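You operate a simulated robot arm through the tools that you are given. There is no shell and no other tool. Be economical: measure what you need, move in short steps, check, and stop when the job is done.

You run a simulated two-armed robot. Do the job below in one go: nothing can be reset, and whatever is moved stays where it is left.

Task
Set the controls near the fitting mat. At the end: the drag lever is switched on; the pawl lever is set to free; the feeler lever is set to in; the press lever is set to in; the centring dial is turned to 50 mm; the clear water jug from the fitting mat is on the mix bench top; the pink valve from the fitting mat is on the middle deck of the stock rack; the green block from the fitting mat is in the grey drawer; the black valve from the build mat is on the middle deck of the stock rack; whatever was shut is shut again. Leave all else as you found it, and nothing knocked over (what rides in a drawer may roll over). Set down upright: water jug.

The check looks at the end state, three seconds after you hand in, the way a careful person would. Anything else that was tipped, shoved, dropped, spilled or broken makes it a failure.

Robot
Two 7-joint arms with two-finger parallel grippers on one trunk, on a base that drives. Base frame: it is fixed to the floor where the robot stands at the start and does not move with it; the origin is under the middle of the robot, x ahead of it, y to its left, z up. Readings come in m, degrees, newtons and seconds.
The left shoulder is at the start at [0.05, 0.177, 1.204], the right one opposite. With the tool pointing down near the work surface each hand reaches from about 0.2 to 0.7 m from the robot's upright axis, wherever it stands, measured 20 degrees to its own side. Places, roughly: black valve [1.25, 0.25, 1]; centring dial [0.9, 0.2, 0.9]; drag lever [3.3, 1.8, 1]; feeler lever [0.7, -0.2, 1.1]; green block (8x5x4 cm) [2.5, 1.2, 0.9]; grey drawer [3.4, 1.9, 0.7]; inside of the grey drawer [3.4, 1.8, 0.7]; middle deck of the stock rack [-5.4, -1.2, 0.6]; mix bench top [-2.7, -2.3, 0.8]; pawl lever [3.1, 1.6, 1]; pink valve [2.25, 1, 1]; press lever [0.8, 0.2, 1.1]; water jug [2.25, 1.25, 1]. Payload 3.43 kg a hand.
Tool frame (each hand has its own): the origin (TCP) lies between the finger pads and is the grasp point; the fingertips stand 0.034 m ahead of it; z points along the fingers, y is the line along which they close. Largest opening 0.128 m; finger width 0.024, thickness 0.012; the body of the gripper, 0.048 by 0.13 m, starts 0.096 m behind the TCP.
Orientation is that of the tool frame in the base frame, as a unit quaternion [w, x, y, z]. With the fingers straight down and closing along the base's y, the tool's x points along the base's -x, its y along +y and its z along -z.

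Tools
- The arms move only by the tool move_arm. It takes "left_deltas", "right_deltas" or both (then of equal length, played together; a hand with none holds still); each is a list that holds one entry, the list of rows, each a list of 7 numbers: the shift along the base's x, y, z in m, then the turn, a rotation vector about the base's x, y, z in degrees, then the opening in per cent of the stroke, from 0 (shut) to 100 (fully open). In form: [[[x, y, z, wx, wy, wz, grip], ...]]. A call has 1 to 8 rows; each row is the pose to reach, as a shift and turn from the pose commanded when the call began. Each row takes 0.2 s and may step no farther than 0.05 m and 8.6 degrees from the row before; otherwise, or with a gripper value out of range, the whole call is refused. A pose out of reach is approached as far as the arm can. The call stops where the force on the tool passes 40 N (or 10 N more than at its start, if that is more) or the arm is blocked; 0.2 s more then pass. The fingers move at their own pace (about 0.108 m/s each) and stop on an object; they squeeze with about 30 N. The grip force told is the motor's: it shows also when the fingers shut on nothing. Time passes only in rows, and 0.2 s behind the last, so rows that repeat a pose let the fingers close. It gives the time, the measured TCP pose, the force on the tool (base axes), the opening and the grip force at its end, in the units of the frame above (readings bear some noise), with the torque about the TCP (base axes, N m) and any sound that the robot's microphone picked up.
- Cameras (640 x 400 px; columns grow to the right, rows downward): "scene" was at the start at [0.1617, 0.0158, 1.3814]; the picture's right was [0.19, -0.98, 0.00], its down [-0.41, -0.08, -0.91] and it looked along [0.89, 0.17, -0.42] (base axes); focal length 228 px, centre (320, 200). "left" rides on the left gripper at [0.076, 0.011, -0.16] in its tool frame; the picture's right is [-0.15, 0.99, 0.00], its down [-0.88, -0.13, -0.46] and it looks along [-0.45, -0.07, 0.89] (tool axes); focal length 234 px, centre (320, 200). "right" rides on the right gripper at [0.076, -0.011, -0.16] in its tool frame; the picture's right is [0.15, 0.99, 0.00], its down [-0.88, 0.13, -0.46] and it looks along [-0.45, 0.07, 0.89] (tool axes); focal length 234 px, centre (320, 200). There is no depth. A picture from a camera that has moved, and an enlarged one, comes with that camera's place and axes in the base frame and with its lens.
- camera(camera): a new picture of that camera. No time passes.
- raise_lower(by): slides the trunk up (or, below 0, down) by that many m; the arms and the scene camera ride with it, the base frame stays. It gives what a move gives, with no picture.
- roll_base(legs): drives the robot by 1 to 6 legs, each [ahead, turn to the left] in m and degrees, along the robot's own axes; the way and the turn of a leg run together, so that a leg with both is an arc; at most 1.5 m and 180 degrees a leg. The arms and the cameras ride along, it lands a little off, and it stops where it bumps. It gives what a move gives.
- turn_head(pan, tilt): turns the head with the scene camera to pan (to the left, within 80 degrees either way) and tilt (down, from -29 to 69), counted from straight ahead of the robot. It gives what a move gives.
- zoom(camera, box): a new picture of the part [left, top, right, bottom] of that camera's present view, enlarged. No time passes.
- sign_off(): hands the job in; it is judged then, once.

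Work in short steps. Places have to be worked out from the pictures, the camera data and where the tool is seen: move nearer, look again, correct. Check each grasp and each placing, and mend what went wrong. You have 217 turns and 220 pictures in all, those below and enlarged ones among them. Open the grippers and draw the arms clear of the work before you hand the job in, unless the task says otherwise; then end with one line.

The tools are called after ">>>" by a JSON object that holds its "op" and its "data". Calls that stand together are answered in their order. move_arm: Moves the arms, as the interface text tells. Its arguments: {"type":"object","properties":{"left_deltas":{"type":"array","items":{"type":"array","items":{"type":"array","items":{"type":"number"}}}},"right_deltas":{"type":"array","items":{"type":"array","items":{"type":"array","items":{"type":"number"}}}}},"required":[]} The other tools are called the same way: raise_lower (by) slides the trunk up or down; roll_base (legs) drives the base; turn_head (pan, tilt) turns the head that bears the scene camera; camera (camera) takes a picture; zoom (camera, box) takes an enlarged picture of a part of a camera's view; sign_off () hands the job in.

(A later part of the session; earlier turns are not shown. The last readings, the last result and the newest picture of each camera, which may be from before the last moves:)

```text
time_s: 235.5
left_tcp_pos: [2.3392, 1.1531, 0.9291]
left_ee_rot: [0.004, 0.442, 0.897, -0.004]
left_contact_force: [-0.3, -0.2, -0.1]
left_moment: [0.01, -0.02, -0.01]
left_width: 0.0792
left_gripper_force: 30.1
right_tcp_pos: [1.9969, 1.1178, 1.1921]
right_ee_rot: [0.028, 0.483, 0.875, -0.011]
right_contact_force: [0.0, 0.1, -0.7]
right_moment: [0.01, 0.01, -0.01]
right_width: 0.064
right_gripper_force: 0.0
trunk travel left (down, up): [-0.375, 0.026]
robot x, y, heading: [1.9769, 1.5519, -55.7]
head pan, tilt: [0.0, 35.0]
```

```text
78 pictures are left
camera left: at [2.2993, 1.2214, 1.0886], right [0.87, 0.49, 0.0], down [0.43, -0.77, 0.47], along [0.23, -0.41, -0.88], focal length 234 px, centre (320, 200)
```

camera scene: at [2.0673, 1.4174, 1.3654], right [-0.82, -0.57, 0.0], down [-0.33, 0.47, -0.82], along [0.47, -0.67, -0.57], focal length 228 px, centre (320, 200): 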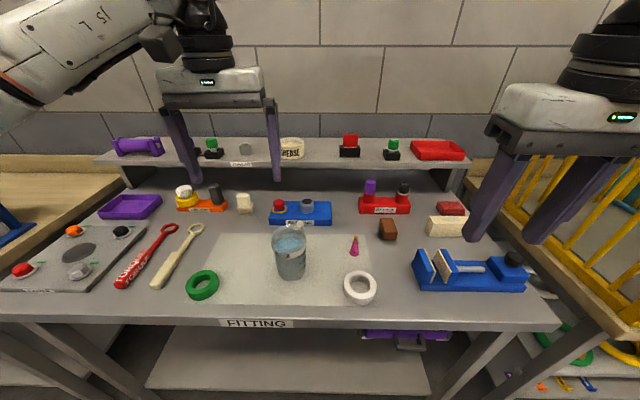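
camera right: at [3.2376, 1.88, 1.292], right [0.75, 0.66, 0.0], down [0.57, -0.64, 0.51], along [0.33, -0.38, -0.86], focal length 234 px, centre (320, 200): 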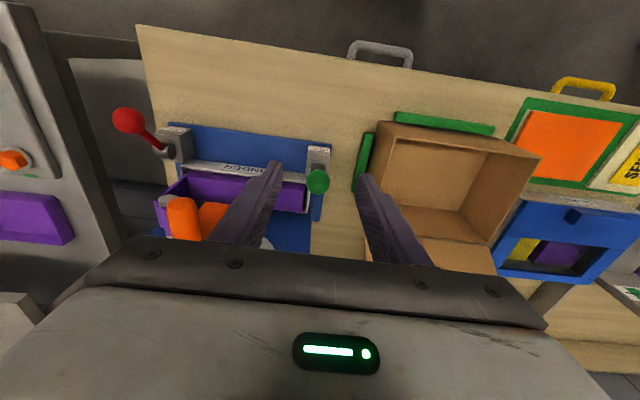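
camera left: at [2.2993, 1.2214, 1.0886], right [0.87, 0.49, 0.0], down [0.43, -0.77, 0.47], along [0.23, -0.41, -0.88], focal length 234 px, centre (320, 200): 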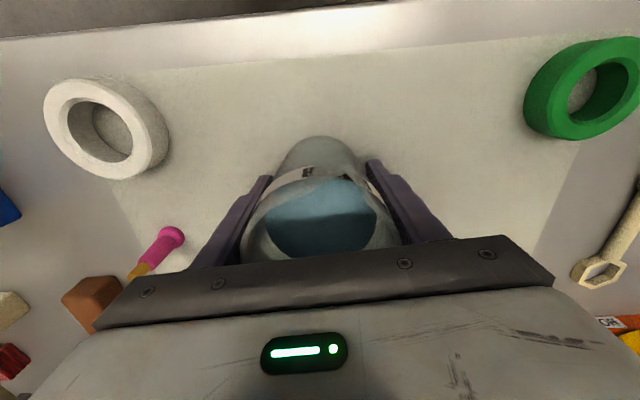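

Jug gripped (7.9 cm). Lift slowly and draw it back toward the body.

>>> {"op": "move_arm", "data": {"left_deltas": [[[0, 0, 0.01, 0, 0, 0, 40], [0, 0, 0.03, 0, 0, 0, 40], [0, 0, 0.06, 0, 0, 0, 40], [0, 0, 0.09, 0, 0, 0, 40], [0, 0, 0.12, 0, 0, 0, 40], [0, 0.01, 0.145, 0, 0, 0, 40], [0, 0.03, 0.165, 0, 0, 0, 40], [0, 0.055, 0.18, 0, 0, 0, 40]]]}}

>>> {"op": "move_arm", "data": {"left_deltas": [[[0.01, 0.015, 0.005, 0, 0, 0, 40], [0.025, 0.035, 0.01, 0, 0, 0, 40], [0.04, 0.055, 0.01, 0, 0, 0, 40], [0.05, 0.075, 0.01, 0, 0, 0, 40]]]}}

>>> {"op": "camera", "data": {"camera": "scene"}}

```text
time_s: 237.3
left_tcp_pos: [2.3402, 1.2081, 1.1099]
left_ee_rot: [0.005, 0.442, 0.897, -0.003]
left_contact_force: [-1.1, -0.1, -4.2]
left_moment: [0.07, 0.06, 0.02]
left_width: 0.0794
left_gripper_force: 29.8
right_tcp_pos: [1.9966, 1.1196, 1.1908]
right_ee_rot: [0.027, 0.483, 0.875, -0.012]
right_contact_force: [-1.3, 0.0, -0.9]
right_moment: [-0.02, -0.01, 0.01]
right_width: 0.0641
right_gripper_force: 0.0
trunk travel left (down, up): [-0.375, 0.026]
robot x, y, heading: [1.9783, 1.5521, -55.6]
head pan, tilt: [0.0, 35.0]
```

```text
time_s: 238.3
left_tcp_pos: [2.3909, 1.2827, 1.1209]
left_ee_rot: [0.006, 0.442, 0.897, -0.004]
left_contact_force: [-0.1, 0.3, -3.7]
left_moment: [0.04, 0.0, 0.0]
left_width: 0.0791
left_gripper_force: 30.5
right_tcp_pos: [1.9966, 1.1197, 1.1901]
right_ee_rot: [0.026, 0.483, 0.875, -0.012]
right_contact_force: [0.7, 0.2, -0.8]
right_moment: [-0.01, -0.01, 0.02]
right_width: 0.0639
right_gripper_force: 0.0
trunk travel left (down, up): [-0.375, 0.026]
robot x, y, heading: [1.9781, 1.5516, -55.3]
head pan, tilt: [0.0, 35.0]
```

```text
77 pictures are left
camera scene: at [2.0679, 1.418, 1.3654], right [-0.82, -0.57, 0.0], down [-0.33, 0.47, -0.82], along [0.47, -0.67, -0.57], focal length 228 px, centre (320, 200)
```

scene: 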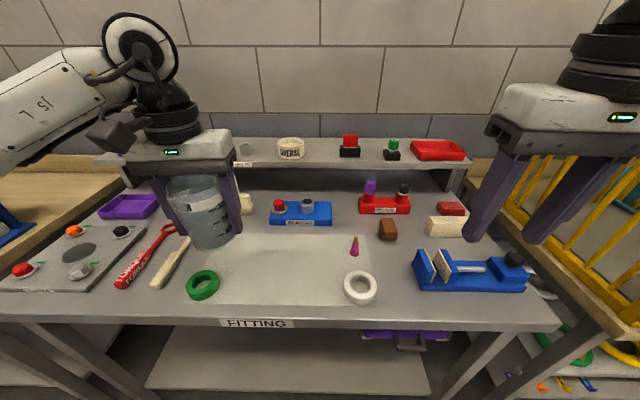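

Jug is upright. Now the right hand goes above the pink valve at about (2.239, 0.987).

>>> {"op": "move_arm", "data": {"right_deltas": [[[0.04, -0.022, -0.01, 0, 0, 0, 50], [0.08, -0.044, -0.03, 0, 0, 0, 50], [0.12, -0.066, -0.05, 0, 0, 0, 50], [0.16, -0.088, -0.07, 0, 0, 0, 50], [0.2, -0.11, -0.09, 0, 0, 0, 50], [0.242, -0.133, -0.11, 0, 0, 0, 50], [0.242, -0.133, -0.14, 0, 0, 0, 50]]]}}

>>> {"op": "camera", "data": {"camera": "right"}}

```text
refused: row 6 steps farther than a row can; nothing moved
```

```text
76 pictures are left
camera right: at [1.9409, 1.1836, 1.3462], right [0.76, 0.65, 0.0], down [0.56, -0.65, 0.51], along [0.33, -0.39, -0.86], focal length 234 px, centre (320, 200)
```

right: 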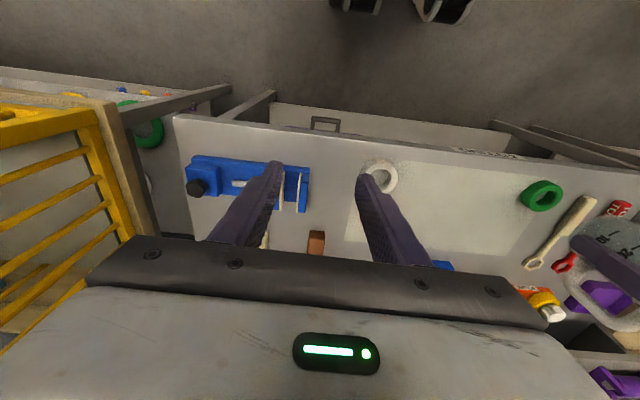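

Redo with even steps.

>>> {"op": "move_arm", "data": {"right_deltas": [[[0.035, -0.019, -0.01, 0, 0, 0, 50], [0.069, -0.038, -0.025, 0, 0, 0, 50], [0.104, -0.057, -0.04, 0, 0, 0, 50], [0.138, -0.076, -0.055, 0, 0, 0, 50], [0.173, -0.095, -0.07, 0, 0, 0, 50], [0.207, -0.114, -0.085, 0, 0, 0, 50], [0.242, -0.133, -0.1, 0, 0, 0, 50], [0.242, -0.133, -0.14, 0, 0, 0, 50]]]}}

>>> {"op": "camera", "data": {"camera": "right"}}

```text
time_s: 240.1
left_tcp_pos: [2.389, 1.2819, 1.1212]
left_ee_rot: [0.005, 0.442, 0.897, -0.004]
left_contact_force: [-0.1, 0.2, -4.0]
left_moment: [0.1, 0.01, -0.02]
left_width: 0.0792
left_gripper_force: 30.0
right_tcp_pos: [2.1254, 1.0093, 1.0616]
right_ee_rot: [0.029, 0.484, 0.875, -0.012]
right_contact_force: [0.3, -0.2, -0.9]
right_moment: [0.01, 0.02, -0.01]
right_width: 0.0641
right_gripper_force: 0.1
right hand out of reach, approached as far as the arm can: row 4, 5, 6, 7, 8
trunk travel left (down, up): [-0.375, 0.026]
robot x, y, heading: [1.9781, 1.5464, -55.4]
head pan, tilt: [0.0, 35.0]
```

```text
75 pictures are left
camera right: at [2.0688, 1.0737, 1.2163], right [0.76, 0.65, 0.0], down [0.56, -0.65, 0.51], along [0.33, -0.39, -0.86], focal length 234 px, centre (320, 200)
```

right: 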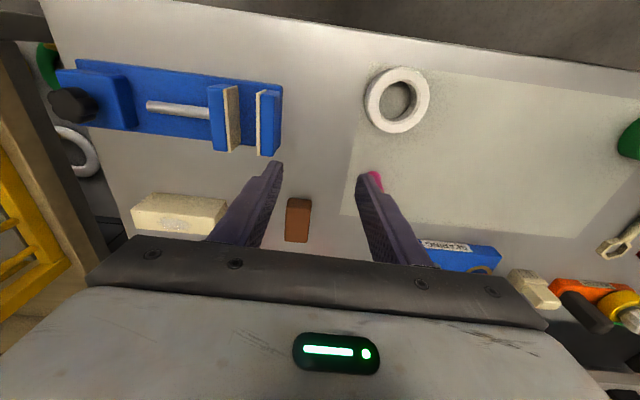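

Out of reach by ~10 cm. Ease the base 8 cm closer.

>>> {"op": "roll_base", "data": {"legs": [[0.08, 0]]}}

>>> {"op": "move_arm", "data": {"right_deltas": [[[0.025, 0.015, 0, 0, 0, 0, 50], [0.05, 0.025, 0, 0, 0, 0, 50], [0.067, 0.04, 0, 0, 0, 0, 50]]]}}

>>> {"op": "camera", "data": {"camera": "right"}}

```text
time_s: 241.2
left_tcp_pos: [2.4364, 1.2176, 1.1206]
left_ee_rot: [0.005, 0.442, 0.897, -0.003]
left_contact_force: [0.7, 0.4, -3.8]
left_moment: [0.08, 0.05, 0.02]
left_width: 0.0792
left_gripper_force: 30.2
right_tcp_pos: [2.1703, 0.943, 1.0614]
right_ee_rot: [0.029, 0.484, 0.875, -0.01]
right_contact_force: [0.2, -0.3, -0.3]
right_moment: [0.03, 0.02, -0.04]
right_width: 0.0639
right_gripper_force: 0.1
trunk travel left (down, up): [-0.375, 0.026]
robot x, y, heading: [2.0254, 1.4838, -55.4]
head pan, tilt: [0.0, 35.0]
```

```text
time_s: 242.0
left_tcp_pos: [2.4355, 1.2177, 1.1211]
left_ee_rot: [0.005, 0.442, 0.897, -0.004]
left_contact_force: [-0.5, -0.4, -3.9]
left_moment: [0.07, 0.02, -0.01]
left_width: 0.0793
left_gripper_force: 29.5
right_tcp_pos: [2.177, 0.9856, 1.0616]
right_ee_rot: [0.028, 0.484, 0.874, -0.011]
right_contact_force: [0.4, -0.5, 0.2]
right_moment: [0.0, 0.0, 0.0]
right_width: 0.0641
right_gripper_force: 0.1
right hand out of reach, approached as far as the arm can: row 1, 2, 3
trunk travel left (down, up): [-0.375, 0.026]
robot x, y, heading: [2.0187, 1.4826, -55.4]
head pan, tilt: [0.0, 35.0]
```

```text
74 pictures are left
camera right: at [2.1191, 1.0497, 1.2172], right [0.76, 0.65, 0.0], down [0.56, -0.65, 0.51], along [0.33, -0.39, -0.86], focal length 234 px, centre (320, 200)
```

right: 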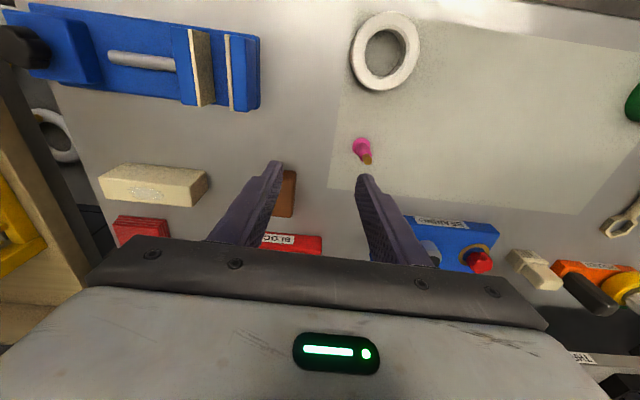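

The right arm is limited toward the left in this posture, so I rotate the base 7° left to bring the hand over the valve.

>>> {"op": "roll_base", "data": {"legs": [[0, 7]]}}

>>> {"op": "camera", "data": {"camera": "right"}}

```text
time_s: 242.9
left_tcp_pos: [2.4653, 1.2699, 1.121]
left_ee_rot: [0.006, 0.387, 0.922, -0.003]
left_contact_force: [-0.4, 0.4, -3.4]
left_moment: [0.05, 0.02, 0.03]
left_width: 0.0792
left_gripper_force: 30.5
right_tcp_pos: [2.2378, 1.0073, 1.0627]
right_ee_rot: [0.03, 0.429, 0.903, -0.009]
right_contact_force: [-0.3, -0.8, -0.5]
right_moment: [-0.02, 0.03, 0.04]
right_width: 0.064
right_gripper_force: 0.1
trunk travel left (down, up): [-0.375, 0.026]
robot x, y, heading: [2.0218, 1.4833, -48.7]
head pan, tilt: [0.0, 35.0]
```

```text
73 pictures are left
camera right: at [2.1714, 1.065, 1.2174], right [0.67, 0.74, 0.0], down [0.63, -0.58, 0.51], along [0.38, -0.34, -0.86], focal length 234 px, centre (320, 200)
```

right: 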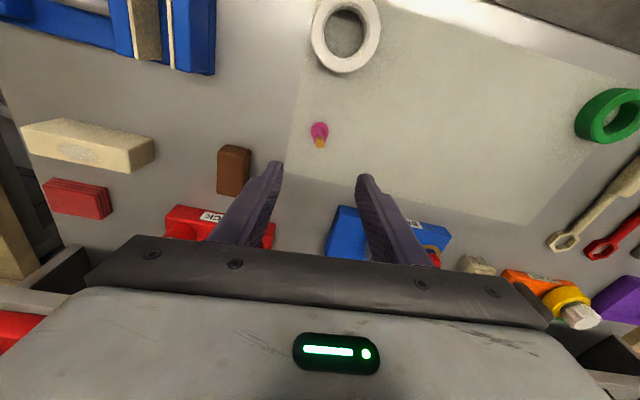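

The valve is centred under the hand. Descend and grasp.

>>> {"op": "move_arm", "data": {"right_deltas": [[[0.001, -0.001, -0.04, 0, 0, 0, 50], [0.001, -0.001, -0.08, 0, 0, 0, 50], [0.001, -0.001, -0.12, 0, 0, 0, 50], [0.001, -0.001, -0.15, 0, 0, 0, 50], [0.001, -0.001, -0.164, 0, 0, 0, 50]]]}}

>>> {"op": "camera", "data": {"camera": "right"}}

```text
time_s: 244.1
left_tcp_pos: [2.464, 1.2687, 1.1209]
left_ee_rot: [0.006, 0.386, 0.922, -0.004]
left_contact_force: [-0.5, 0.4, -4.1]
left_moment: [0.04, 0.04, 0.0]
left_width: 0.0792
left_gripper_force: 29.5
right_tcp_pos: [2.2013, 1.0038, 0.9269]
right_ee_rot: [0.031, 0.43, 0.902, -0.009]
right_contact_force: [0.1, -0.4, 0.8]
right_moment: [0.01, -0.02, 0.0]
right_width: 0.0642
right_gripper_force: 0.2
right hand out of reach, approached as far as the arm can: row 1, 2, 3, 4, 5
trunk travel left (down, up): [-0.375, 0.026]
robot x, y, heading: [2.0195, 1.483, -48.4]
head pan, tilt: [0.0, 35.0]
```

```text
72 pictures are left
camera right: at [2.1363, 1.0612, 1.081], right [0.67, 0.74, 0.0], down [0.63, -0.58, 0.51], along [0.38, -0.34, -0.86], focal length 234 px, centre (320, 200)
```

right: 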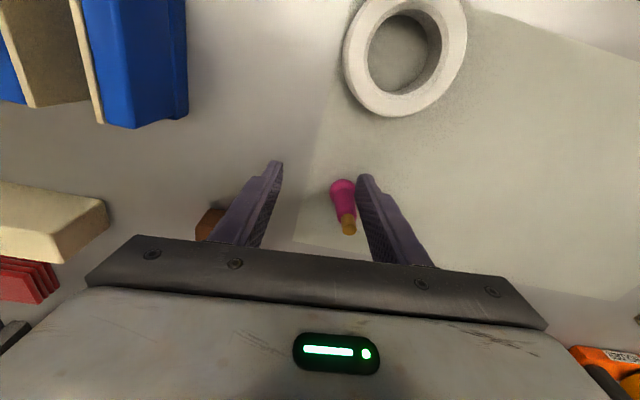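

The arm posture drags sideways when lowering, so back up; I'll use the trunk to lower instead. Raise both hands first.

>>> {"op": "move_arm", "data": {"right_deltas": [[[0.009, 0.001, 0.035, 0, 0, 0, 50], [0.018, 0.002, 0.07, 0, 0, 0, 50], [0.027, 0.003, 0.1, 0, 0, 0, 50], [0.036, 0.004, 0.136, 0, 0, 0, 50]]], "left_deltas": [[[0, 0, 0.02, 0, 0, 0, 40], [0, 0, 0.05, 0, 0, 0, 40], [0, 0, 0.08, 0, 0, 0, 40], [0, 0, 0.11, 0, 0, 0, 40]]]}}

>>> {"op": "camera", "data": {"camera": "right"}}

```text
time_s: 245.1
left_tcp_pos: [2.4654, 1.2701, 1.2326]
left_ee_rot: [0.006, 0.387, 0.922, -0.003]
left_contact_force: [0.0, -0.2, -3.9]
left_moment: [0.05, 0.04, 0.01]
left_width: 0.0792
left_gripper_force: 29.5
right_tcp_pos: [2.2359, 1.0069, 1.0617]
right_ee_rot: [0.03, 0.43, 0.903, -0.008]
right_contact_force: [0.8, 0.0, 0.0]
right_moment: [-0.01, -0.02, -0.03]
right_width: 0.064
right_gripper_force: 0.0
trunk travel left (down, up): [-0.375, 0.026]
robot x, y, heading: [2.0208, 1.4827, -48.2]
head pan, tilt: [0.0, 35.0]
```

```text
71 pictures are left
camera right: at [2.1704, 1.0643, 1.2166], right [0.68, 0.74, 0.0], down [0.63, -0.58, 0.51], along [0.38, -0.34, -0.86], focal length 234 px, centre (320, 200)
```

right: 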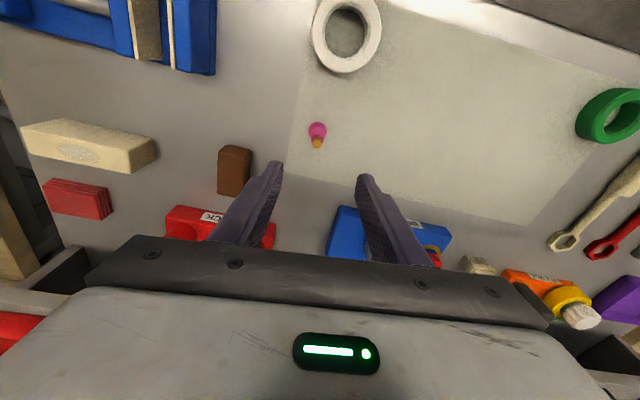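

Back above the valve. Lower the trunk 0.11 m and look.

>>> {"op": "raise_lower", "data": {"by": -0.115}}

>>> {"op": "camera", "data": {"camera": "right"}}

```text
time_s: 246.6
left_tcp_pos: [2.4648, 1.2696, 1.1172]
left_ee_rot: [0.007, 0.387, 0.922, -0.003]
left_contact_force: [-0.2, -0.4, -3.0]
left_moment: [0.06, 0.05, 0.0]
left_width: 0.0792
left_gripper_force: 29.6
right_tcp_pos: [2.2362, 1.0077, 0.9466]
right_ee_rot: [0.03, 0.429, 0.903, -0.009]
right_contact_force: [-1.1, 0.6, 0.0]
right_moment: [0.0, 0.02, 0.01]
right_width: 0.064
right_gripper_force: 0.0
trunk travel left (down, up): [-0.26, 0.141]
robot x, y, heading: [2.0212, 1.481, -48.2]
head pan, tilt: [0.0, 35.0]
```

```text
70 pictures are left
camera right: at [2.1709, 1.0642, 1.1012], right [0.67, 0.74, 0.0], down [0.63, -0.58, 0.51], along [0.38, -0.34, -0.86], focal length 234 px, centre (320, 200)
```

right: 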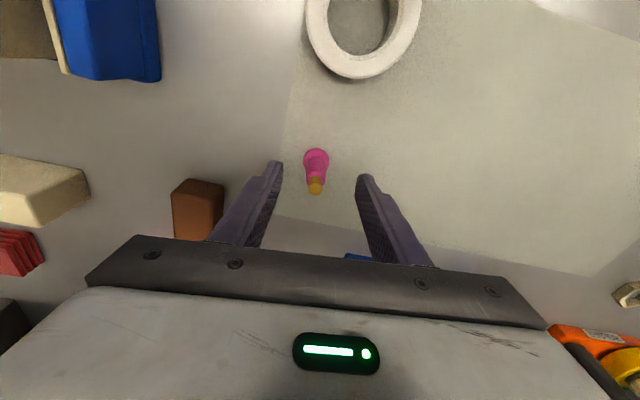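

Centred. Lower another 4.8 cm, then close.

>>> {"op": "raise_lower", "data": {"by": -0.048}}

>>> {"op": "move_arm", "data": {"right_deltas": [[[0, 0, 0, 0, 0, 0, 20], [0, 0, 0, 0, 0, 0, 0], [0, 0, 0, 0, 0, 0, 0]]]}}

>>> {"op": "camera", "data": {"camera": "right"}}

```text
time_s: 247.3
left_tcp_pos: [2.466, 1.2684, 1.0767]
left_ee_rot: [0.005, 0.387, 0.922, -0.003]
left_contact_force: [0.1, -0.1, -3.7]
left_moment: [0.09, 0.02, 0.0]
left_width: 0.0794
left_gripper_force: 30.2
right_tcp_pos: [2.2355, 1.0059, 0.9143]
right_ee_rot: [0.036, 0.43, 0.902, -0.01]
right_contact_force: [-6.3, 5.3, 13.1]
right_moment: [-0.03, 0.7, -0.31]
right_width: 0.0649
right_gripper_force: 0.7
trunk travel left (down, up): [-0.22, 0.181]
robot x, y, heading: [2.02, 1.4839, -48.5]
head pan, tilt: [0.0, 35.0]
stopped: the force on the tool passed its limit (the readings are from after the stop); the commanded pose is now the measured one
```

```text
time_s: 248.1
left_tcp_pos: [2.4651, 1.2688, 1.0774]
left_ee_rot: [0.006, 0.387, 0.922, -0.003]
left_contact_force: [-0.3, -0.7, -3.6]
left_moment: [0.07, 0.02, -0.02]
left_width: 0.0792
left_gripper_force: 29.9
right_tcp_pos: [2.2355, 1.0025, 0.9149]
right_ee_rot: [0.038, 0.431, 0.902, -0.01]
right_contact_force: [-9.8, -13.4, 15.2]
right_moment: [-0.55, 0.66, 0.21]
right_width: 0.0239
right_gripper_force: 30.0
trunk travel left (down, up): [-0.22, 0.181]
robot x, y, heading: [2.023, 1.4873, -48.5]
head pan, tilt: [0.0, 35.0]
```

```text
69 pictures are left
camera right: at [2.1691, 1.0634, 1.0684], right [0.68, 0.74, 0.0], down [0.63, -0.58, 0.52], along [0.39, -0.35, -0.85], focal length 234 px, centre (320, 200)
```

right: 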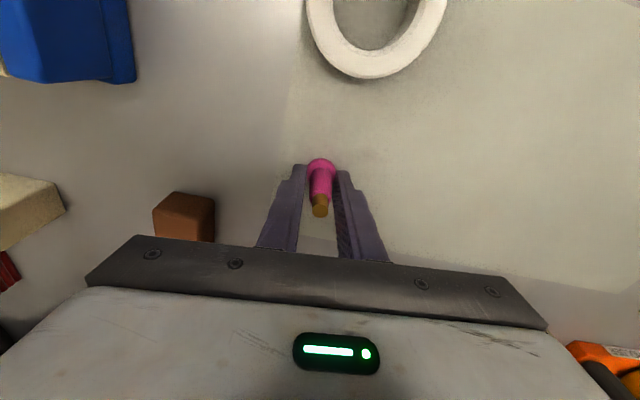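

The bench top here is at z≈0.88 (fingertips touched it), and the valve is gripped (2.4 cm). Lift with the trunk.

>>> {"op": "raise_lower", "data": {"by": 0.15}}

>>> {"op": "camera", "data": {"camera": "right"}}

>>> {"op": "camera", "data": {"camera": "scene"}}

```text
time_s: 249.8
left_tcp_pos: [2.4658, 1.2683, 1.2252]
left_ee_rot: [0.005, 0.387, 0.922, -0.003]
left_contact_force: [-1.0, -0.5, -3.8]
left_moment: [0.09, 0.04, 0.04]
left_width: 0.0793
left_gripper_force: 29.9
right_tcp_pos: [2.2376, 1.0046, 1.0638]
right_ee_rot: [0.036, 0.429, 0.903, -0.009]
right_contact_force: [0.2, 0.4, -0.6]
right_moment: [0.01, 0.03, 0.02]
right_width: 0.0227
right_gripper_force: 30.5
trunk travel left (down, up): [-0.37, 0.031]
robot x, y, heading: [2.0179, 1.4874, -48.3]
head pan, tilt: [0.0, 35.0]
```

```text
68 pictures are left
camera right: at [2.1709, 1.0641, 1.217], right [0.68, 0.74, 0.0], down [0.63, -0.58, 0.52], along [0.39, -0.35, -0.85], focal length 234 px, centre (320, 200)
```

right: 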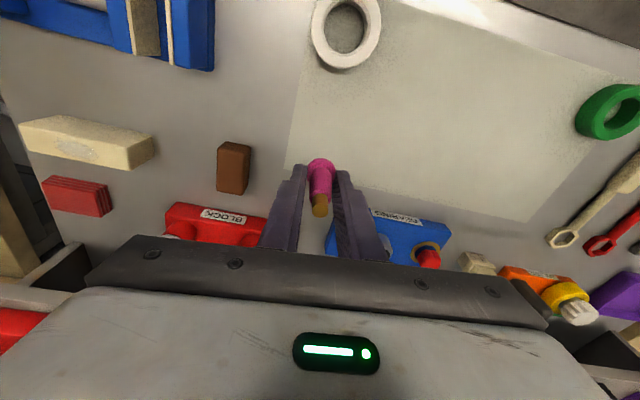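

```text
67 pictures are left
camera scene: at [2.1279, 1.3639, 1.36], right [-0.75, -0.66, 0.0], down [-0.38, 0.43, -0.82], along [0.54, -0.61, -0.57], focal length 228 px, centre (320, 200)
```

scene: 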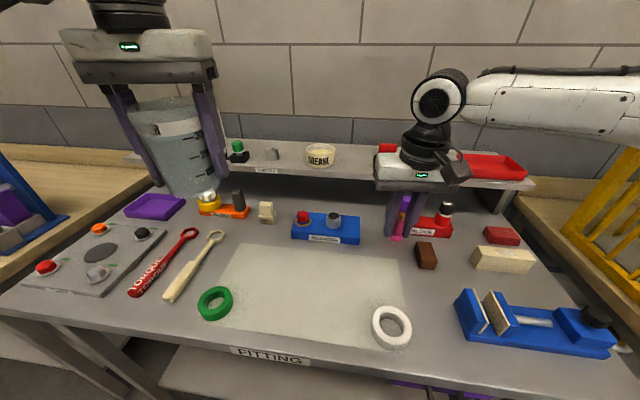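

Both are held. Back off and turn to head back down the aisle.

>>> {"op": "roll_base", "data": {"legs": [[-0.27, 0], [0, -96]]}}

>>> {"op": "turn_head", "data": {"pan": 0, "tilt": 15}}

>>> {"op": "camera", "data": {"camera": "scene"}}

```text
time_s: 255.9
left_tcp_pos: [1.5704, 1.2731, 1.2262]
left_ee_rot: [0.002, 0.949, 0.317, -0.007]
left_contact_force: [-0.8, 0.4, -3.8]
left_moment: [0.01, -0.08, -0.01]
left_width: 0.0794
left_gripper_force: 30.1
right_tcp_pos: [1.3402, 1.5344, 1.0629]
right_ee_rot: [0.016, 0.962, 0.271, -0.034]
right_contact_force: [-0.8, -1.0, -0.8]
right_moment: [0.01, -0.01, 0.0]
right_width: 0.023
right_gripper_force: 29.9
trunk travel left (down, up): [-0.37, 0.031]
robot x, y, heading: [1.8443, 1.6847, -145.8]
head pan, tilt: [0.0, 35.0]
```

```text
time_s: 256.7
left_tcp_pos: [1.5705, 1.2728, 1.2272]
left_ee_rot: [0.001, 0.949, 0.316, -0.007]
left_contact_force: [0.6, -1.0, -3.7]
left_moment: [0.05, -0.07, -0.02]
left_width: 0.0792
left_gripper_force: 29.9
right_tcp_pos: [1.3404, 1.5346, 1.0631]
right_ee_rot: [0.017, 0.962, 0.271, -0.033]
right_contact_force: [0.2, 0.7, 0.1]
right_moment: [-0.02, 0.0, 0.0]
right_width: 0.0232
right_gripper_force: 30.5
trunk travel left (down, up): [-0.37, 0.031]
robot x, y, heading: [1.8378, 1.6874, -146.0]
head pan, tilt: [0.0, 15.0]
```

```text
66 pictures are left
camera scene: at [1.7088, 1.5915, 1.392], right [-0.56, 0.83, 0.0], down [0.22, 0.15, -0.97], along [-0.8, -0.54, -0.26], focal length 228 px, centre (320, 200)
```

scene: 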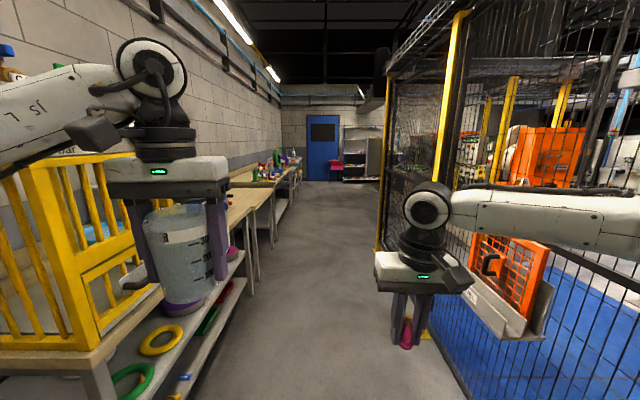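

The aisle is clear. Drive 2.5 m down the aisle.

>>> {"op": "roll_base", "data": {"legs": [[1.4, 0], [1.2, 1]]}}

>>> {"op": "camera", "data": {"camera": "scene"}}

```text
time_s: 269.4
left_tcp_pos: [-0.5664, -0.2097, 1.2265]
left_ee_rot: [0.002, 0.944, 0.331, -0.006]
left_contact_force: [0.1, -0.6, -4.2]
left_moment: [0.04, -0.05, 0.03]
left_width: 0.0791
left_gripper_force: 30.0
right_tcp_pos: [-0.8051, 0.0454, 1.0631]
right_ee_rot: [0.017, 0.957, 0.286, -0.034]
right_contact_force: [0.7, -0.3, -0.3]
right_moment: [0.01, -0.03, 0.0]
right_width: 0.0223
right_gripper_force: 30.0
trunk travel left (down, up): [-0.37, 0.031]
robot x, y, heading: [-0.3074, 0.2077, -144.4]
head pan, tilt: [0.0, 15.0]
```

```text
65 pictures are left
camera scene: at [-0.4389, 0.1127, 1.392], right [-0.58, 0.81, 0.0], down [0.21, 0.15, -0.97], along [-0.78, -0.56, -0.26], focal length 228 px, centre (320, 200)
```

scene: 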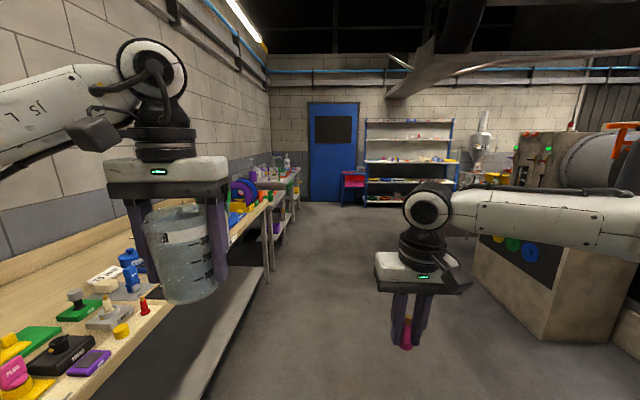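

Clear ahead; the mix bench is farther on the left, the rack at the end. Drive another 3 m.

>>> {"op": "roll_base", "data": {"legs": [[1.5, 0], [1.4, 0]]}}

>>> {"op": "turn_head", "data": {"pan": 40, "tilt": 25}}

>>> {"op": "camera", "data": {"camera": "scene"}}

```text
time_s: 283.4
left_tcp_pos: [-2.9139, -1.8982, 1.2265]
left_ee_rot: [0.0, 0.941, 0.337, -0.007]
left_contact_force: [-0.2, -0.3, -3.9]
left_moment: [0.03, -0.07, -0.01]
left_width: 0.0792
left_gripper_force: 30.3
right_tcp_pos: [-3.1546, -1.6467, 1.0631]
right_ee_rot: [0.017, 0.956, 0.292, -0.033]
right_contact_force: [0.1, 0.7, 0.0]
right_moment: [0.03, 0.01, 0.02]
right_width: 0.0231
right_gripper_force: 29.3
trunk travel left (down, up): [-0.37, 0.031]
robot x, y, heading: [-2.6578, -1.4747, -143.3]
head pan, tilt: [0.0, 15.0]
```

```text
time_s: 284.4
left_tcp_pos: [-2.9145, -1.8983, 1.2267]
left_ee_rot: [0.001, 0.941, 0.337, -0.005]
left_contact_force: [-0.4, 0.1, -3.7]
left_moment: [0.02, -0.06, 0.0]
left_width: 0.0789
left_gripper_force: 30.3
right_tcp_pos: [-3.1556, -1.646, 1.063]
right_ee_rot: [0.018, 0.955, 0.293, -0.032]
right_contact_force: [-0.4, -0.4, 0.7]
right_moment: [0.05, 0.0, 0.02]
right_width: 0.023
right_gripper_force: 29.9
trunk travel left (down, up): [-0.37, 0.031]
robot x, y, heading: [-2.6602, -1.4753, -143.6]
head pan, tilt: [40.0, 25.0]
```

```text
64 pictures are left
camera scene: at [-2.7371, -1.6074, 1.3758], right [-0.97, 0.23, 0.0], down [0.1, 0.41, -0.91], along [-0.21, -0.88, -0.42], focal length 228 px, centre (320, 200)
```

scene: 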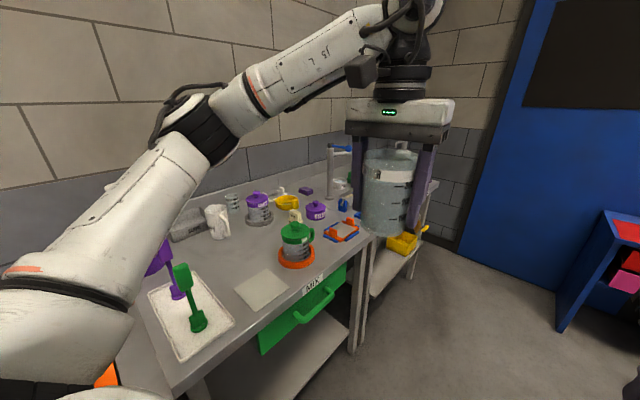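

The mix bench has free space near its middle. Advance 0.5 m and turn left to face it.

>>> {"op": "roll_base", "data": {"legs": [[0.48, 0], [0, 90]]}}

>>> {"op": "turn_head", "data": {"pan": 0, "tilt": 38}}

>>> {"op": "camera", "data": {"camera": "scene"}}

```text
time_s: 291.2
left_tcp_pos: [-2.6285, -2.0145, 1.2257]
left_ee_rot: [0.006, 0.422, 0.907, -0.004]
left_contact_force: [0.1, -0.1, -3.6]
left_moment: [0.05, 0.03, 0.0]
left_width: 0.0794
left_gripper_force: 29.7
right_tcp_pos: [-2.8782, -2.2588, 1.0638]
right_ee_rot: [0.035, 0.464, 0.885, -0.011]
right_contact_force: [0.5, -0.4, -0.5]
right_moment: [-0.01, 0.0, -0.03]
right_width: 0.0235
right_gripper_force: 29.8
trunk travel left (down, up): [-0.37, 0.031]
robot x, y, heading: [-3.0559, -1.7624, -53.0]
head pan, tilt: [40.0, 25.0]
```

```text
time_s: 292.3
left_tcp_pos: [-2.6271, -2.015, 1.227]
left_ee_rot: [0.005, 0.422, 0.906, -0.003]
left_contact_force: [-0.3, -0.2, -4.6]
left_moment: [0.07, 0.01, 0.0]
left_width: 0.0793
left_gripper_force: 30.1
right_tcp_pos: [-2.8767, -2.2581, 1.0622]
right_ee_rot: [0.036, 0.464, 0.885, -0.01]
right_contact_force: [-0.6, -0.2, 0.3]
right_moment: [-0.01, 0.01, -0.02]
right_width: 0.023
right_gripper_force: 30.5
trunk travel left (down, up): [-0.37, 0.031]
robot x, y, heading: [-3.0521, -1.7666, -53.0]
head pan, tilt: [0.0, 38.0]
```

```text
63 pictures are left
camera scene: at [-2.9579, -1.892, 1.3555], right [-0.8, -0.6, 0.0], down [-0.37, 0.49, -0.79], along [0.48, -0.63, -0.62], focal length 228 px, centre (320, 200)
```

scene: 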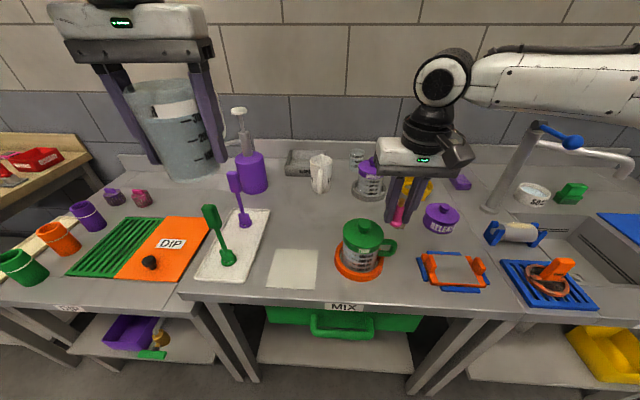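

Free spot found at about (-2.586, -2.239), between the pad, tray and pots. Ease 10 cm closer and move the jug over that spot.

>>> {"op": "roll_base", "data": {"legs": [[0.1, 0]]}}

>>> {"op": "move_arm", "data": {"left_deltas": [[[-0.004, -0.03, -0.02, 0, 0, 0, 40], [-0.008, -0.06, -0.04, 0, 0, 0, 40], [-0.012, -0.09, -0.06, 0, 0, 0, 40], [-0.016, -0.12, -0.08, 0, 0, 0, 40], [-0.019, -0.144, -0.1, 0, 0, 0, 40], [-0.019, -0.144, -0.13, 0, 0, 0, 40]]]}}

>>> {"op": "camera", "data": {"camera": "scene"}}

>>> {"op": "camera", "data": {"camera": "left"}}

```text
time_s: 293.4
left_tcp_pos: [-2.5687, -2.0936, 1.2252]
left_ee_rot: [0.005, 0.424, 0.906, -0.004]
left_contact_force: [0.6, -0.2, -3.7]
left_moment: [0.12, 0.07, 0.0]
left_width: 0.0793
left_gripper_force: 29.7
right_tcp_pos: [-2.8173, -2.337, 1.0629]
right_ee_rot: [0.035, 0.465, 0.885, -0.011]
right_contact_force: [0.1, 0.2, -0.5]
right_moment: [0.01, 0.02, 0.0]
right_width: 0.0231
right_gripper_force: 29.9
trunk travel left (down, up): [-0.37, 0.031]
robot x, y, heading: [-2.9961, -1.8398, -53.1]
head pan, tilt: [0.0, 38.0]
```

```text
time_s: 294.8
left_tcp_pos: [-2.5871, -2.2366, 1.095]
left_ee_rot: [0.005, 0.422, 0.907, -0.003]
left_contact_force: [-0.1, -0.7, -3.0]
left_moment: [0.07, 0.05, 0.01]
left_width: 0.0791
left_gripper_force: 30.2
right_tcp_pos: [-2.8172, -2.3372, 1.0621]
right_ee_rot: [0.035, 0.465, 0.885, -0.011]
right_contact_force: [0.3, 0.2, -0.5]
right_moment: [-0.02, 0.01, -0.04]
right_width: 0.0232
right_gripper_force: 30.0
trunk travel left (down, up): [-0.37, 0.031]
robot x, y, heading: [-2.9956, -1.8421, -53.1]
head pan, tilt: [0.0, 38.0]
```

```text
62 pictures are left
camera scene: at [-2.8986, -1.9702, 1.3554], right [-0.8, -0.6, 0.0], down [-0.37, 0.49, -0.79], along [0.47, -0.63, -0.62], focal length 228 px, centre (320, 200)
```

scene: 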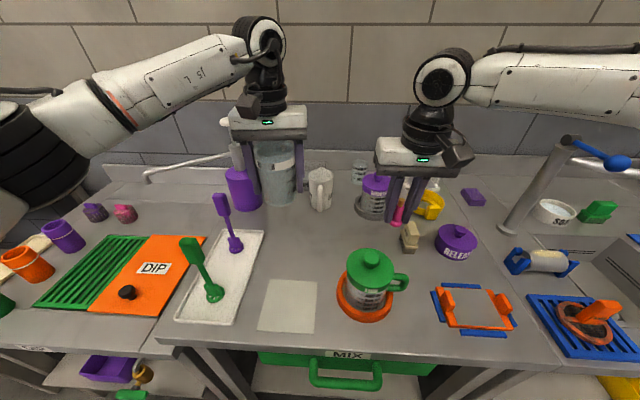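

```text
61 pictures are left
camera left: at [-2.629, -2.1693, 1.2542], right [0.85, 0.52, 0.0], down [0.46, -0.75, 0.47], along [0.24, -0.4, -0.88], focal length 234 px, centre (320, 200)
```

left: 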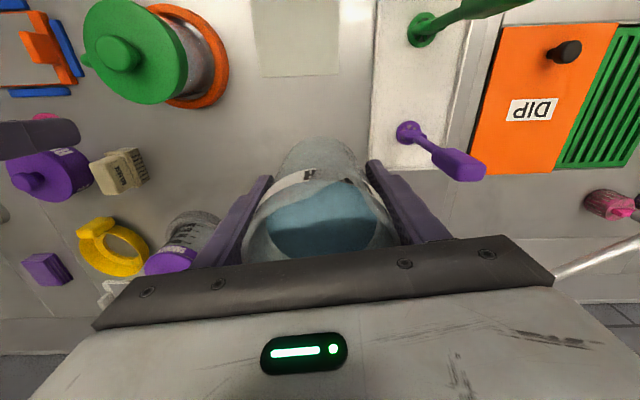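

Spot is clear (pad, tray and pots all outside). Descend to near the surface, then in small steps until contact.

>>> {"op": "move_arm", "data": {"left_deltas": [[[0, 0, -0.04, 0, 0, 0, 40], [0, 0, -0.08, 0, 0, 0, 40], [0, 0, -0.12, 0, 0, 0, 40], [0, 0, -0.14, 0, 0, 0, 40], [0, 0, -0.153, 0, 0, 0, 40]]]}}

>>> {"op": "zoom", "data": {"camera": "scene", "box": [200, 120, 360, 280]}}

```text
time_s: 296.0
left_tcp_pos: [-2.5891, -2.2364, 0.9436]
left_ee_rot: [0.005, 0.422, 0.907, -0.003]
left_contact_force: [-0.1, -0.3, -3.6]
left_moment: [0.13, 0.04, 0.01]
left_width: 0.0793
left_gripper_force: 30.0
right_tcp_pos: [-2.8172, -2.3375, 1.063]
right_ee_rot: [0.036, 0.466, 0.884, -0.011]
right_contact_force: [0.4, -0.1, -1.1]
right_moment: [0.04, 0.01, 0.0]
right_width: 0.0231
right_gripper_force: 29.8
trunk travel left (down, up): [-0.37, 0.031]
robot x, y, heading: [-2.9912, -1.8434, -52.9]
head pan, tilt: [0.0, 38.0]
```

```text
2.50 times, centred on (280, 200) of scene
camera zoom: at [-2.899, -1.9704, 1.3554], right [-0.8, -0.6, 0.0], down [-0.37, 0.49, -0.79], along [0.47, -0.63, -0.62], focal length 570 px, centre (420, 200)
```

zoom: 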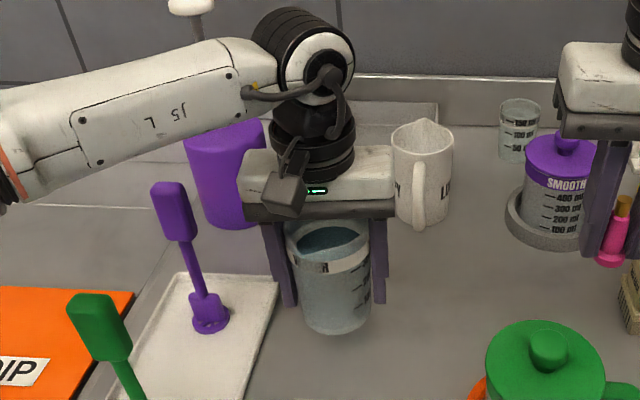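

>>> {"op": "move_arm", "data": {"left_deltas": [[[0, 0, -0.005, 0, 0, 0, 40], [0, 0, -0.01, 0, 0, 0, 40], [0, 0, -0.015, 0, 0, 0, 40]]]}}

```text
time_s: 296.8
left_tcp_pos: [-2.5886, -2.2362, 0.9275]
left_ee_rot: [0.006, 0.423, 0.906, -0.003]
left_contact_force: [-0.1, -0.3, -4.2]
left_moment: [0.06, 0.01, -0.04]
left_width: 0.0791
left_gripper_force: 30.5
right_tcp_pos: [-2.8182, -2.3367, 1.0633]
right_ee_rot: [0.036, 0.465, 0.884, -0.01]
right_contact_force: [0.2, 0.2, 0.3]
right_moment: [0.02, -0.01, 0.0]
right_width: 0.0233
right_gripper_force: 29.9
trunk travel left (down, up): [-0.37, 0.031]
robot x, y, heading: [-2.9936, -1.8466, -53.0]
head pan, tilt: [0.0, 38.0]
```

Still hanging (−4 N). Continue in small steps.

>>> {"op": "move_arm", "data": {"left_deltas": [[[0, 0, -0.005, 0, 0, 0, 40], [0, 0, -0.01, 0, 0, 0, 40], [0, 0, -0.015, 0, 0, 0, 40]]]}}

```text
time_s: 297.6
left_tcp_pos: [-2.5875, -2.2381, 0.9139]
left_ee_rot: [0.005, 0.422, 0.906, -0.004]
left_contact_force: [-0.1, 0.3, -3.1]
left_moment: [0.08, 0.03, 0.0]
left_width: 0.0793
left_gripper_force: 29.8
right_tcp_pos: [-2.8178, -2.3366, 1.0626]
right_ee_rot: [0.035, 0.465, 0.885, -0.011]
right_contact_force: [0.2, -0.5, 0.3]
right_moment: [-0.06, -0.01, 0.03]
right_width: 0.0232
right_gripper_force: 30.0
trunk travel left (down, up): [-0.37, 0.031]
robot x, y, heading: [-2.9925, -1.8441, -53.1]
head pan, tilt: [0.0, 38.0]
```

>>> {"op": "move_arm", "data": {"left_deltas": [[[0, 0, -0.004, 0, 0, 0, 40], [0, 0, -0.008, 0, 0, 0, 40], [0, 0, -0.012, 0, 0, 0, 40]]]}}

>>> {"op": "zoom", "data": {"camera": "scene", "box": [200, 120, 360, 280]}}

```text
time_s: 298.4
left_tcp_pos: [-2.5888, -2.237, 0.9013]
left_ee_rot: [0.006, 0.423, 0.906, -0.002]
left_contact_force: [-0.1, -0.1, -3.1]
left_moment: [0.09, 0.04, 0.02]
left_width: 0.0792
left_gripper_force: 30.2
right_tcp_pos: [-2.8174, -2.3372, 1.0638]
right_ee_rot: [0.035, 0.464, 0.885, -0.012]
right_contact_force: [-0.4, 0.5, 0.0]
right_moment: [0.03, 0.01, 0.0]
right_width: 0.023
right_gripper_force: 30.0
trunk travel left (down, up): [-0.37, 0.031]
robot x, y, heading: [-2.9961, -1.8439, -52.9]
head pan, tilt: [0.0, 38.0]
```

```text
2.50 times, centred on (280, 200) of scene
camera zoom: at [-2.8991, -1.9702, 1.3555], right [-0.8, -0.6, 0.0], down [-0.37, 0.49, -0.79], along [0.47, -0.63, -0.62], focal length 570 px, centre (420, 200)
```

zoom: 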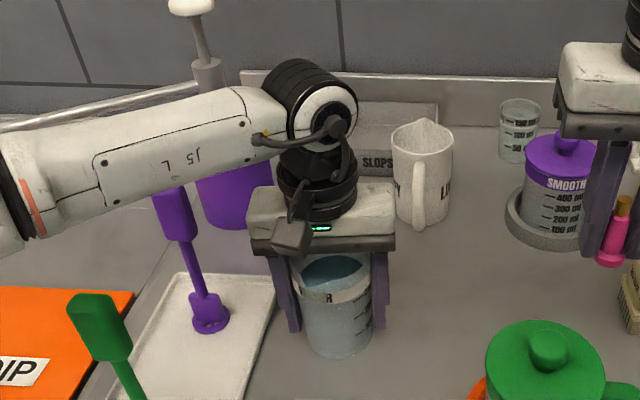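

>>> {"op": "move_arm", "data": {"left_deltas": [[[0, 0, -0.004, 0, 0, 0, 40], [0, 0, -0.008, 0, 0, 0, 40], [0, 0, -0.012, 0, 0, 0, 40], [0, 0, -0.016, 0, 0, 0, 40]]]}}

```text
time_s: 299.4
left_tcp_pos: [-2.5878, -2.2361, 0.8889]
left_ee_rot: [0.008, 0.423, 0.906, -0.005]
left_contact_force: [2.4, 1.8, 24.0]
left_moment: [-0.19, 0.05, -0.01]
left_width: 0.0796
left_gripper_force: 29.6
right_tcp_pos: [-2.8189, -2.3361, 1.0641]
right_ee_rot: [0.036, 0.465, 0.884, -0.011]
right_contact_force: [0.9, -0.1, 0.2]
right_moment: [0.0, 0.0, -0.02]
right_width: 0.0234
right_gripper_force: 29.7
trunk travel left (down, up): [-0.37, 0.031]
robot x, y, heading: [-2.9931, -1.8453, -53.2]
head pan, tilt: [0.0, 38.0]
```

Contact: jug stands on the bench. Relax the press a few mm, open, and look before lifting.

>>> {"op": "move_arm", "data": {"left_deltas": [[[0, 0, 0.002, 0, 0, 0, 68], [0, 0, 0.002, 0, 0, 0, 85], [0, 0, 0.002, 0, 0, 0, 95], [0, 0, 0.03, 0, 0, 0, 95], [0, 0, 0.07, 0, 0, 0, 95], [0, 0, 0.11, 0, 0, 0, 95], [0, 0, 0.15, 0, 0, 0, 95], [0, 0, 0.19, 0, 0, 0, 95]]]}}

>>> {"op": "zoom", "data": {"camera": "scene", "box": [200, 100, 360, 280]}}

```text
time_s: 301.2
left_tcp_pos: [-2.5873, -2.2379, 1.0758]
left_ee_rot: [0.006, 0.424, 0.906, -0.003]
left_contact_force: [-0.2, 1.5, 0.8]
left_moment: [-0.01, 0.04, -0.03]
left_width: 0.1214
left_gripper_force: 0.0
right_tcp_pos: [-2.8181, -2.3354, 1.0643]
right_ee_rot: [0.036, 0.465, 0.884, -0.011]
right_contact_force: [-0.1, -0.1, -0.4]
right_moment: [-0.03, -0.01, 0.0]
right_width: 0.0232
right_gripper_force: 30.0
trunk travel left (down, up): [-0.37, 0.031]
robot x, y, heading: [-2.9969, -1.8391, -53.1]
head pan, tilt: [0.0, 38.0]
```

```text
2.22 times, centred on (280, 190) of scene
camera zoom: at [-2.8998, -1.9697, 1.3556], right [-0.8, -0.6, 0.0], down [-0.37, 0.49, -0.79], along [0.47, -0.63, -0.62], focal length 506 px, centre (409, 222)
```

zoom: 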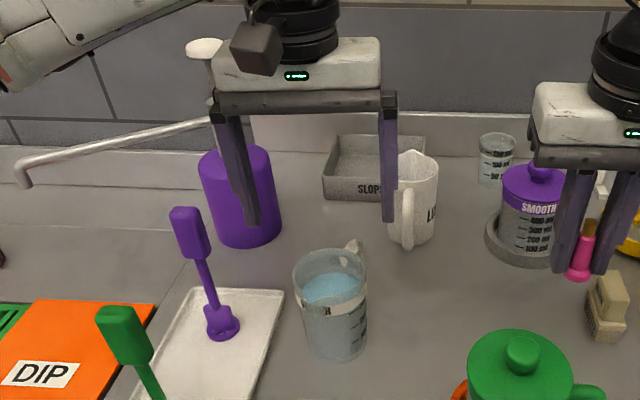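

The jug stands upright on the mix bench. Raise and pull the left hand back, then back away.

>>> {"op": "move_arm", "data": {"left_deltas": [[[0, 0, 0.04, 0, 0, 0, 95], [0, 0, 0.08, 0, 0, 0, 95], [0, 0.02, 0.12, 0, 0, 0, 60], [-0.01, 0.055, 0.14, 0, 0, 0, 60], [-0.02, 0.09, 0.15, 0, 0, 0, 60], [-0.03, 0.13, 0.15, 0, 0, 0, 60]]]}}

>>> {"op": "roll_base", "data": {"legs": [[-0.28, 0], [0, -90]]}}

>>> {"op": "turn_head", "data": {"pan": -30, "tilt": 20}}

>>> {"op": "camera", "data": {"camera": "scene"}}

```text
time_s: 302.6
left_tcp_pos: [-2.6196, -2.1056, 1.2262]
left_ee_rot: [0.004, 0.423, 0.906, -0.004]
left_contact_force: [0.3, 1.3, 0.3]
left_moment: [-0.02, 0.01, -0.03]
left_width: 0.0771
left_gripper_force: 0.1
right_tcp_pos: [-2.8176, -2.3364, 1.064]
right_ee_rot: [0.036, 0.465, 0.884, -0.011]
right_contact_force: [-0.3, -0.2, -1.2]
right_moment: [-0.03, 0.03, 0.0]
right_width: 0.0233
right_gripper_force: 30.4
trunk travel left (down, up): [-0.37, 0.031]
robot x, y, heading: [-2.997, -1.8443, -53.0]
head pan, tilt: [0.0, 38.0]
```

```text
time_s: 308.4
left_tcp_pos: [-3.4265, -1.9969, 1.2258]
left_ee_rot: [0.001, 0.941, 0.339, -0.005]
left_contact_force: [-0.3, 0.0, -0.7]
left_moment: [-0.01, 0.04, 0.01]
left_width: 0.0767
left_gripper_force: 0.0
right_tcp_pos: [-3.6554, -1.7958, 1.0624]
right_ee_rot: [0.018, 0.955, 0.294, -0.033]
right_contact_force: [0.1, -0.4, -0.2]
right_moment: [0.02, 0.01, -0.01]
right_width: 0.0232
right_gripper_force: 29.7
trunk travel left (down, up): [-0.37, 0.031]
robot x, y, heading: [-3.1593, -1.6242, -143.4]
head pan, tilt: [0.0, 38.0]
```

```text
time_s: 309.3
left_tcp_pos: [-3.427, -1.9969, 1.2259]
left_ee_rot: [0.002, 0.941, 0.339, -0.006]
left_contact_force: [-0.1, 0.3, 0.6]
left_moment: [-0.02, 0.05, 0.0]
left_width: 0.0767
left_gripper_force: 0.1
right_tcp_pos: [-3.6546, -1.796, 1.0636]
right_ee_rot: [0.018, 0.955, 0.294, -0.032]
right_contact_force: [-0.6, -0.3, -0.4]
right_moment: [0.02, 0.0, 0.04]
right_width: 0.0231
right_gripper_force: 30.0
trunk travel left (down, up): [-0.37, 0.031]
robot x, y, heading: [-3.1575, -1.623, -143.5]
head pan, tilt: [-30.0, 20.0]
```

```text
57 pictures are left
camera scene: at [-3.3082, -1.6775, 1.3839], right [-0.12, 0.99, 0.0], down [0.34, 0.04, -0.94], along [-0.93, -0.11, -0.34], focal length 228 px, centre (320, 200)
```

scene: 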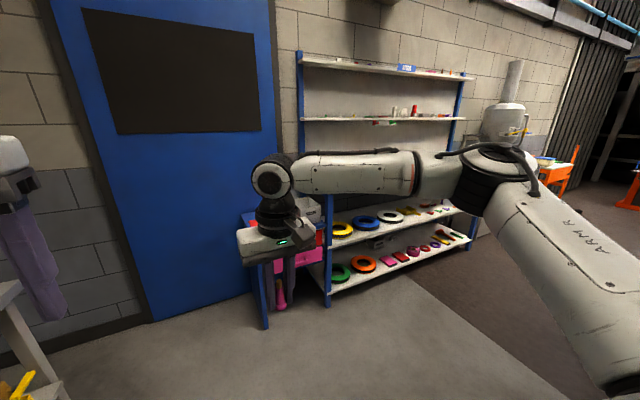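

The rack's rings deck (z≈0.58) is the middle deck. Drive diagonally to stand in front of the rack, then face it.

>>> {"op": "roll_base", "data": {"legs": [[0, -72], [1.45, 0], [0, 71]]}}

>>> {"op": "turn_head", "data": {"pan": 0, "tilt": 30}}

>>> {"op": "camera", "data": {"camera": "scene"}}

```text
time_s: 322.7
left_tcp_pos: [-4.6165, -1.1399, 1.2266]
left_ee_rot: [0.002, 0.946, 0.323, -0.006]
left_contact_force: [-0.3, -0.3, 0.0]
left_moment: [0.03, 0.01, -0.01]
left_width: 0.0769
left_gripper_force: 0.0
right_tcp_pos: [-4.8389, -0.9303, 1.0631]
right_ee_rot: [0.016, 0.96, 0.277, -0.033]
right_contact_force: [-0.5, -0.6, -1.0]
right_moment: [0.05, 0.02, -0.01]
right_width: 0.0234
right_gripper_force: 30.2
trunk travel left (down, up): [-0.37, 0.031]
robot x, y, heading: [-4.3378, -0.7775, -145.5]
head pan, tilt: [-30.0, 20.0]
```

```text
time_s: 323.7
left_tcp_pos: [-4.6167, -1.14, 1.2259]
left_ee_rot: [0.002, 0.946, 0.323, -0.006]
left_contact_force: [1.1, 0.6, 1.1]
left_moment: [-0.02, 0.0, 0.01]
left_width: 0.0767
left_gripper_force: 0.0
right_tcp_pos: [-4.8395, -0.9308, 1.0636]
right_ee_rot: [0.016, 0.96, 0.277, -0.033]
right_contact_force: [-0.2, -0.9, -0.8]
right_moment: [0.02, 0.01, -0.02]
right_width: 0.0233
right_gripper_force: 29.6
trunk travel left (down, up): [-0.37, 0.031]
robot x, y, heading: [-4.3416, -0.7714, -145.3]
head pan, tilt: [0.0, 30.0]
```

```text
56 pictures are left
camera scene: at [-4.4697, -0.8676, 1.3679], right [-0.57, 0.82, 0.0], down [0.41, 0.28, -0.87], along [-0.71, -0.49, -0.5], focal length 228 px, centre (320, 200)
```

scene: 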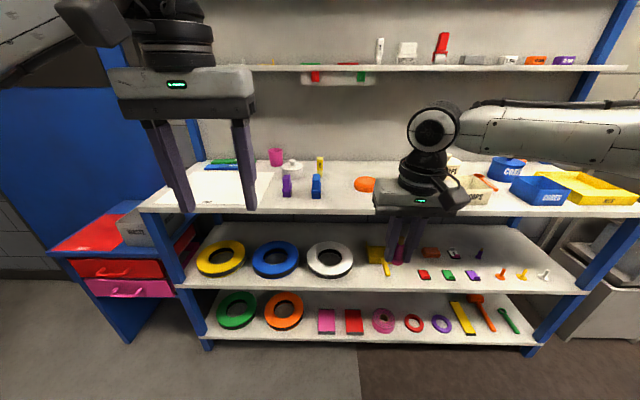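

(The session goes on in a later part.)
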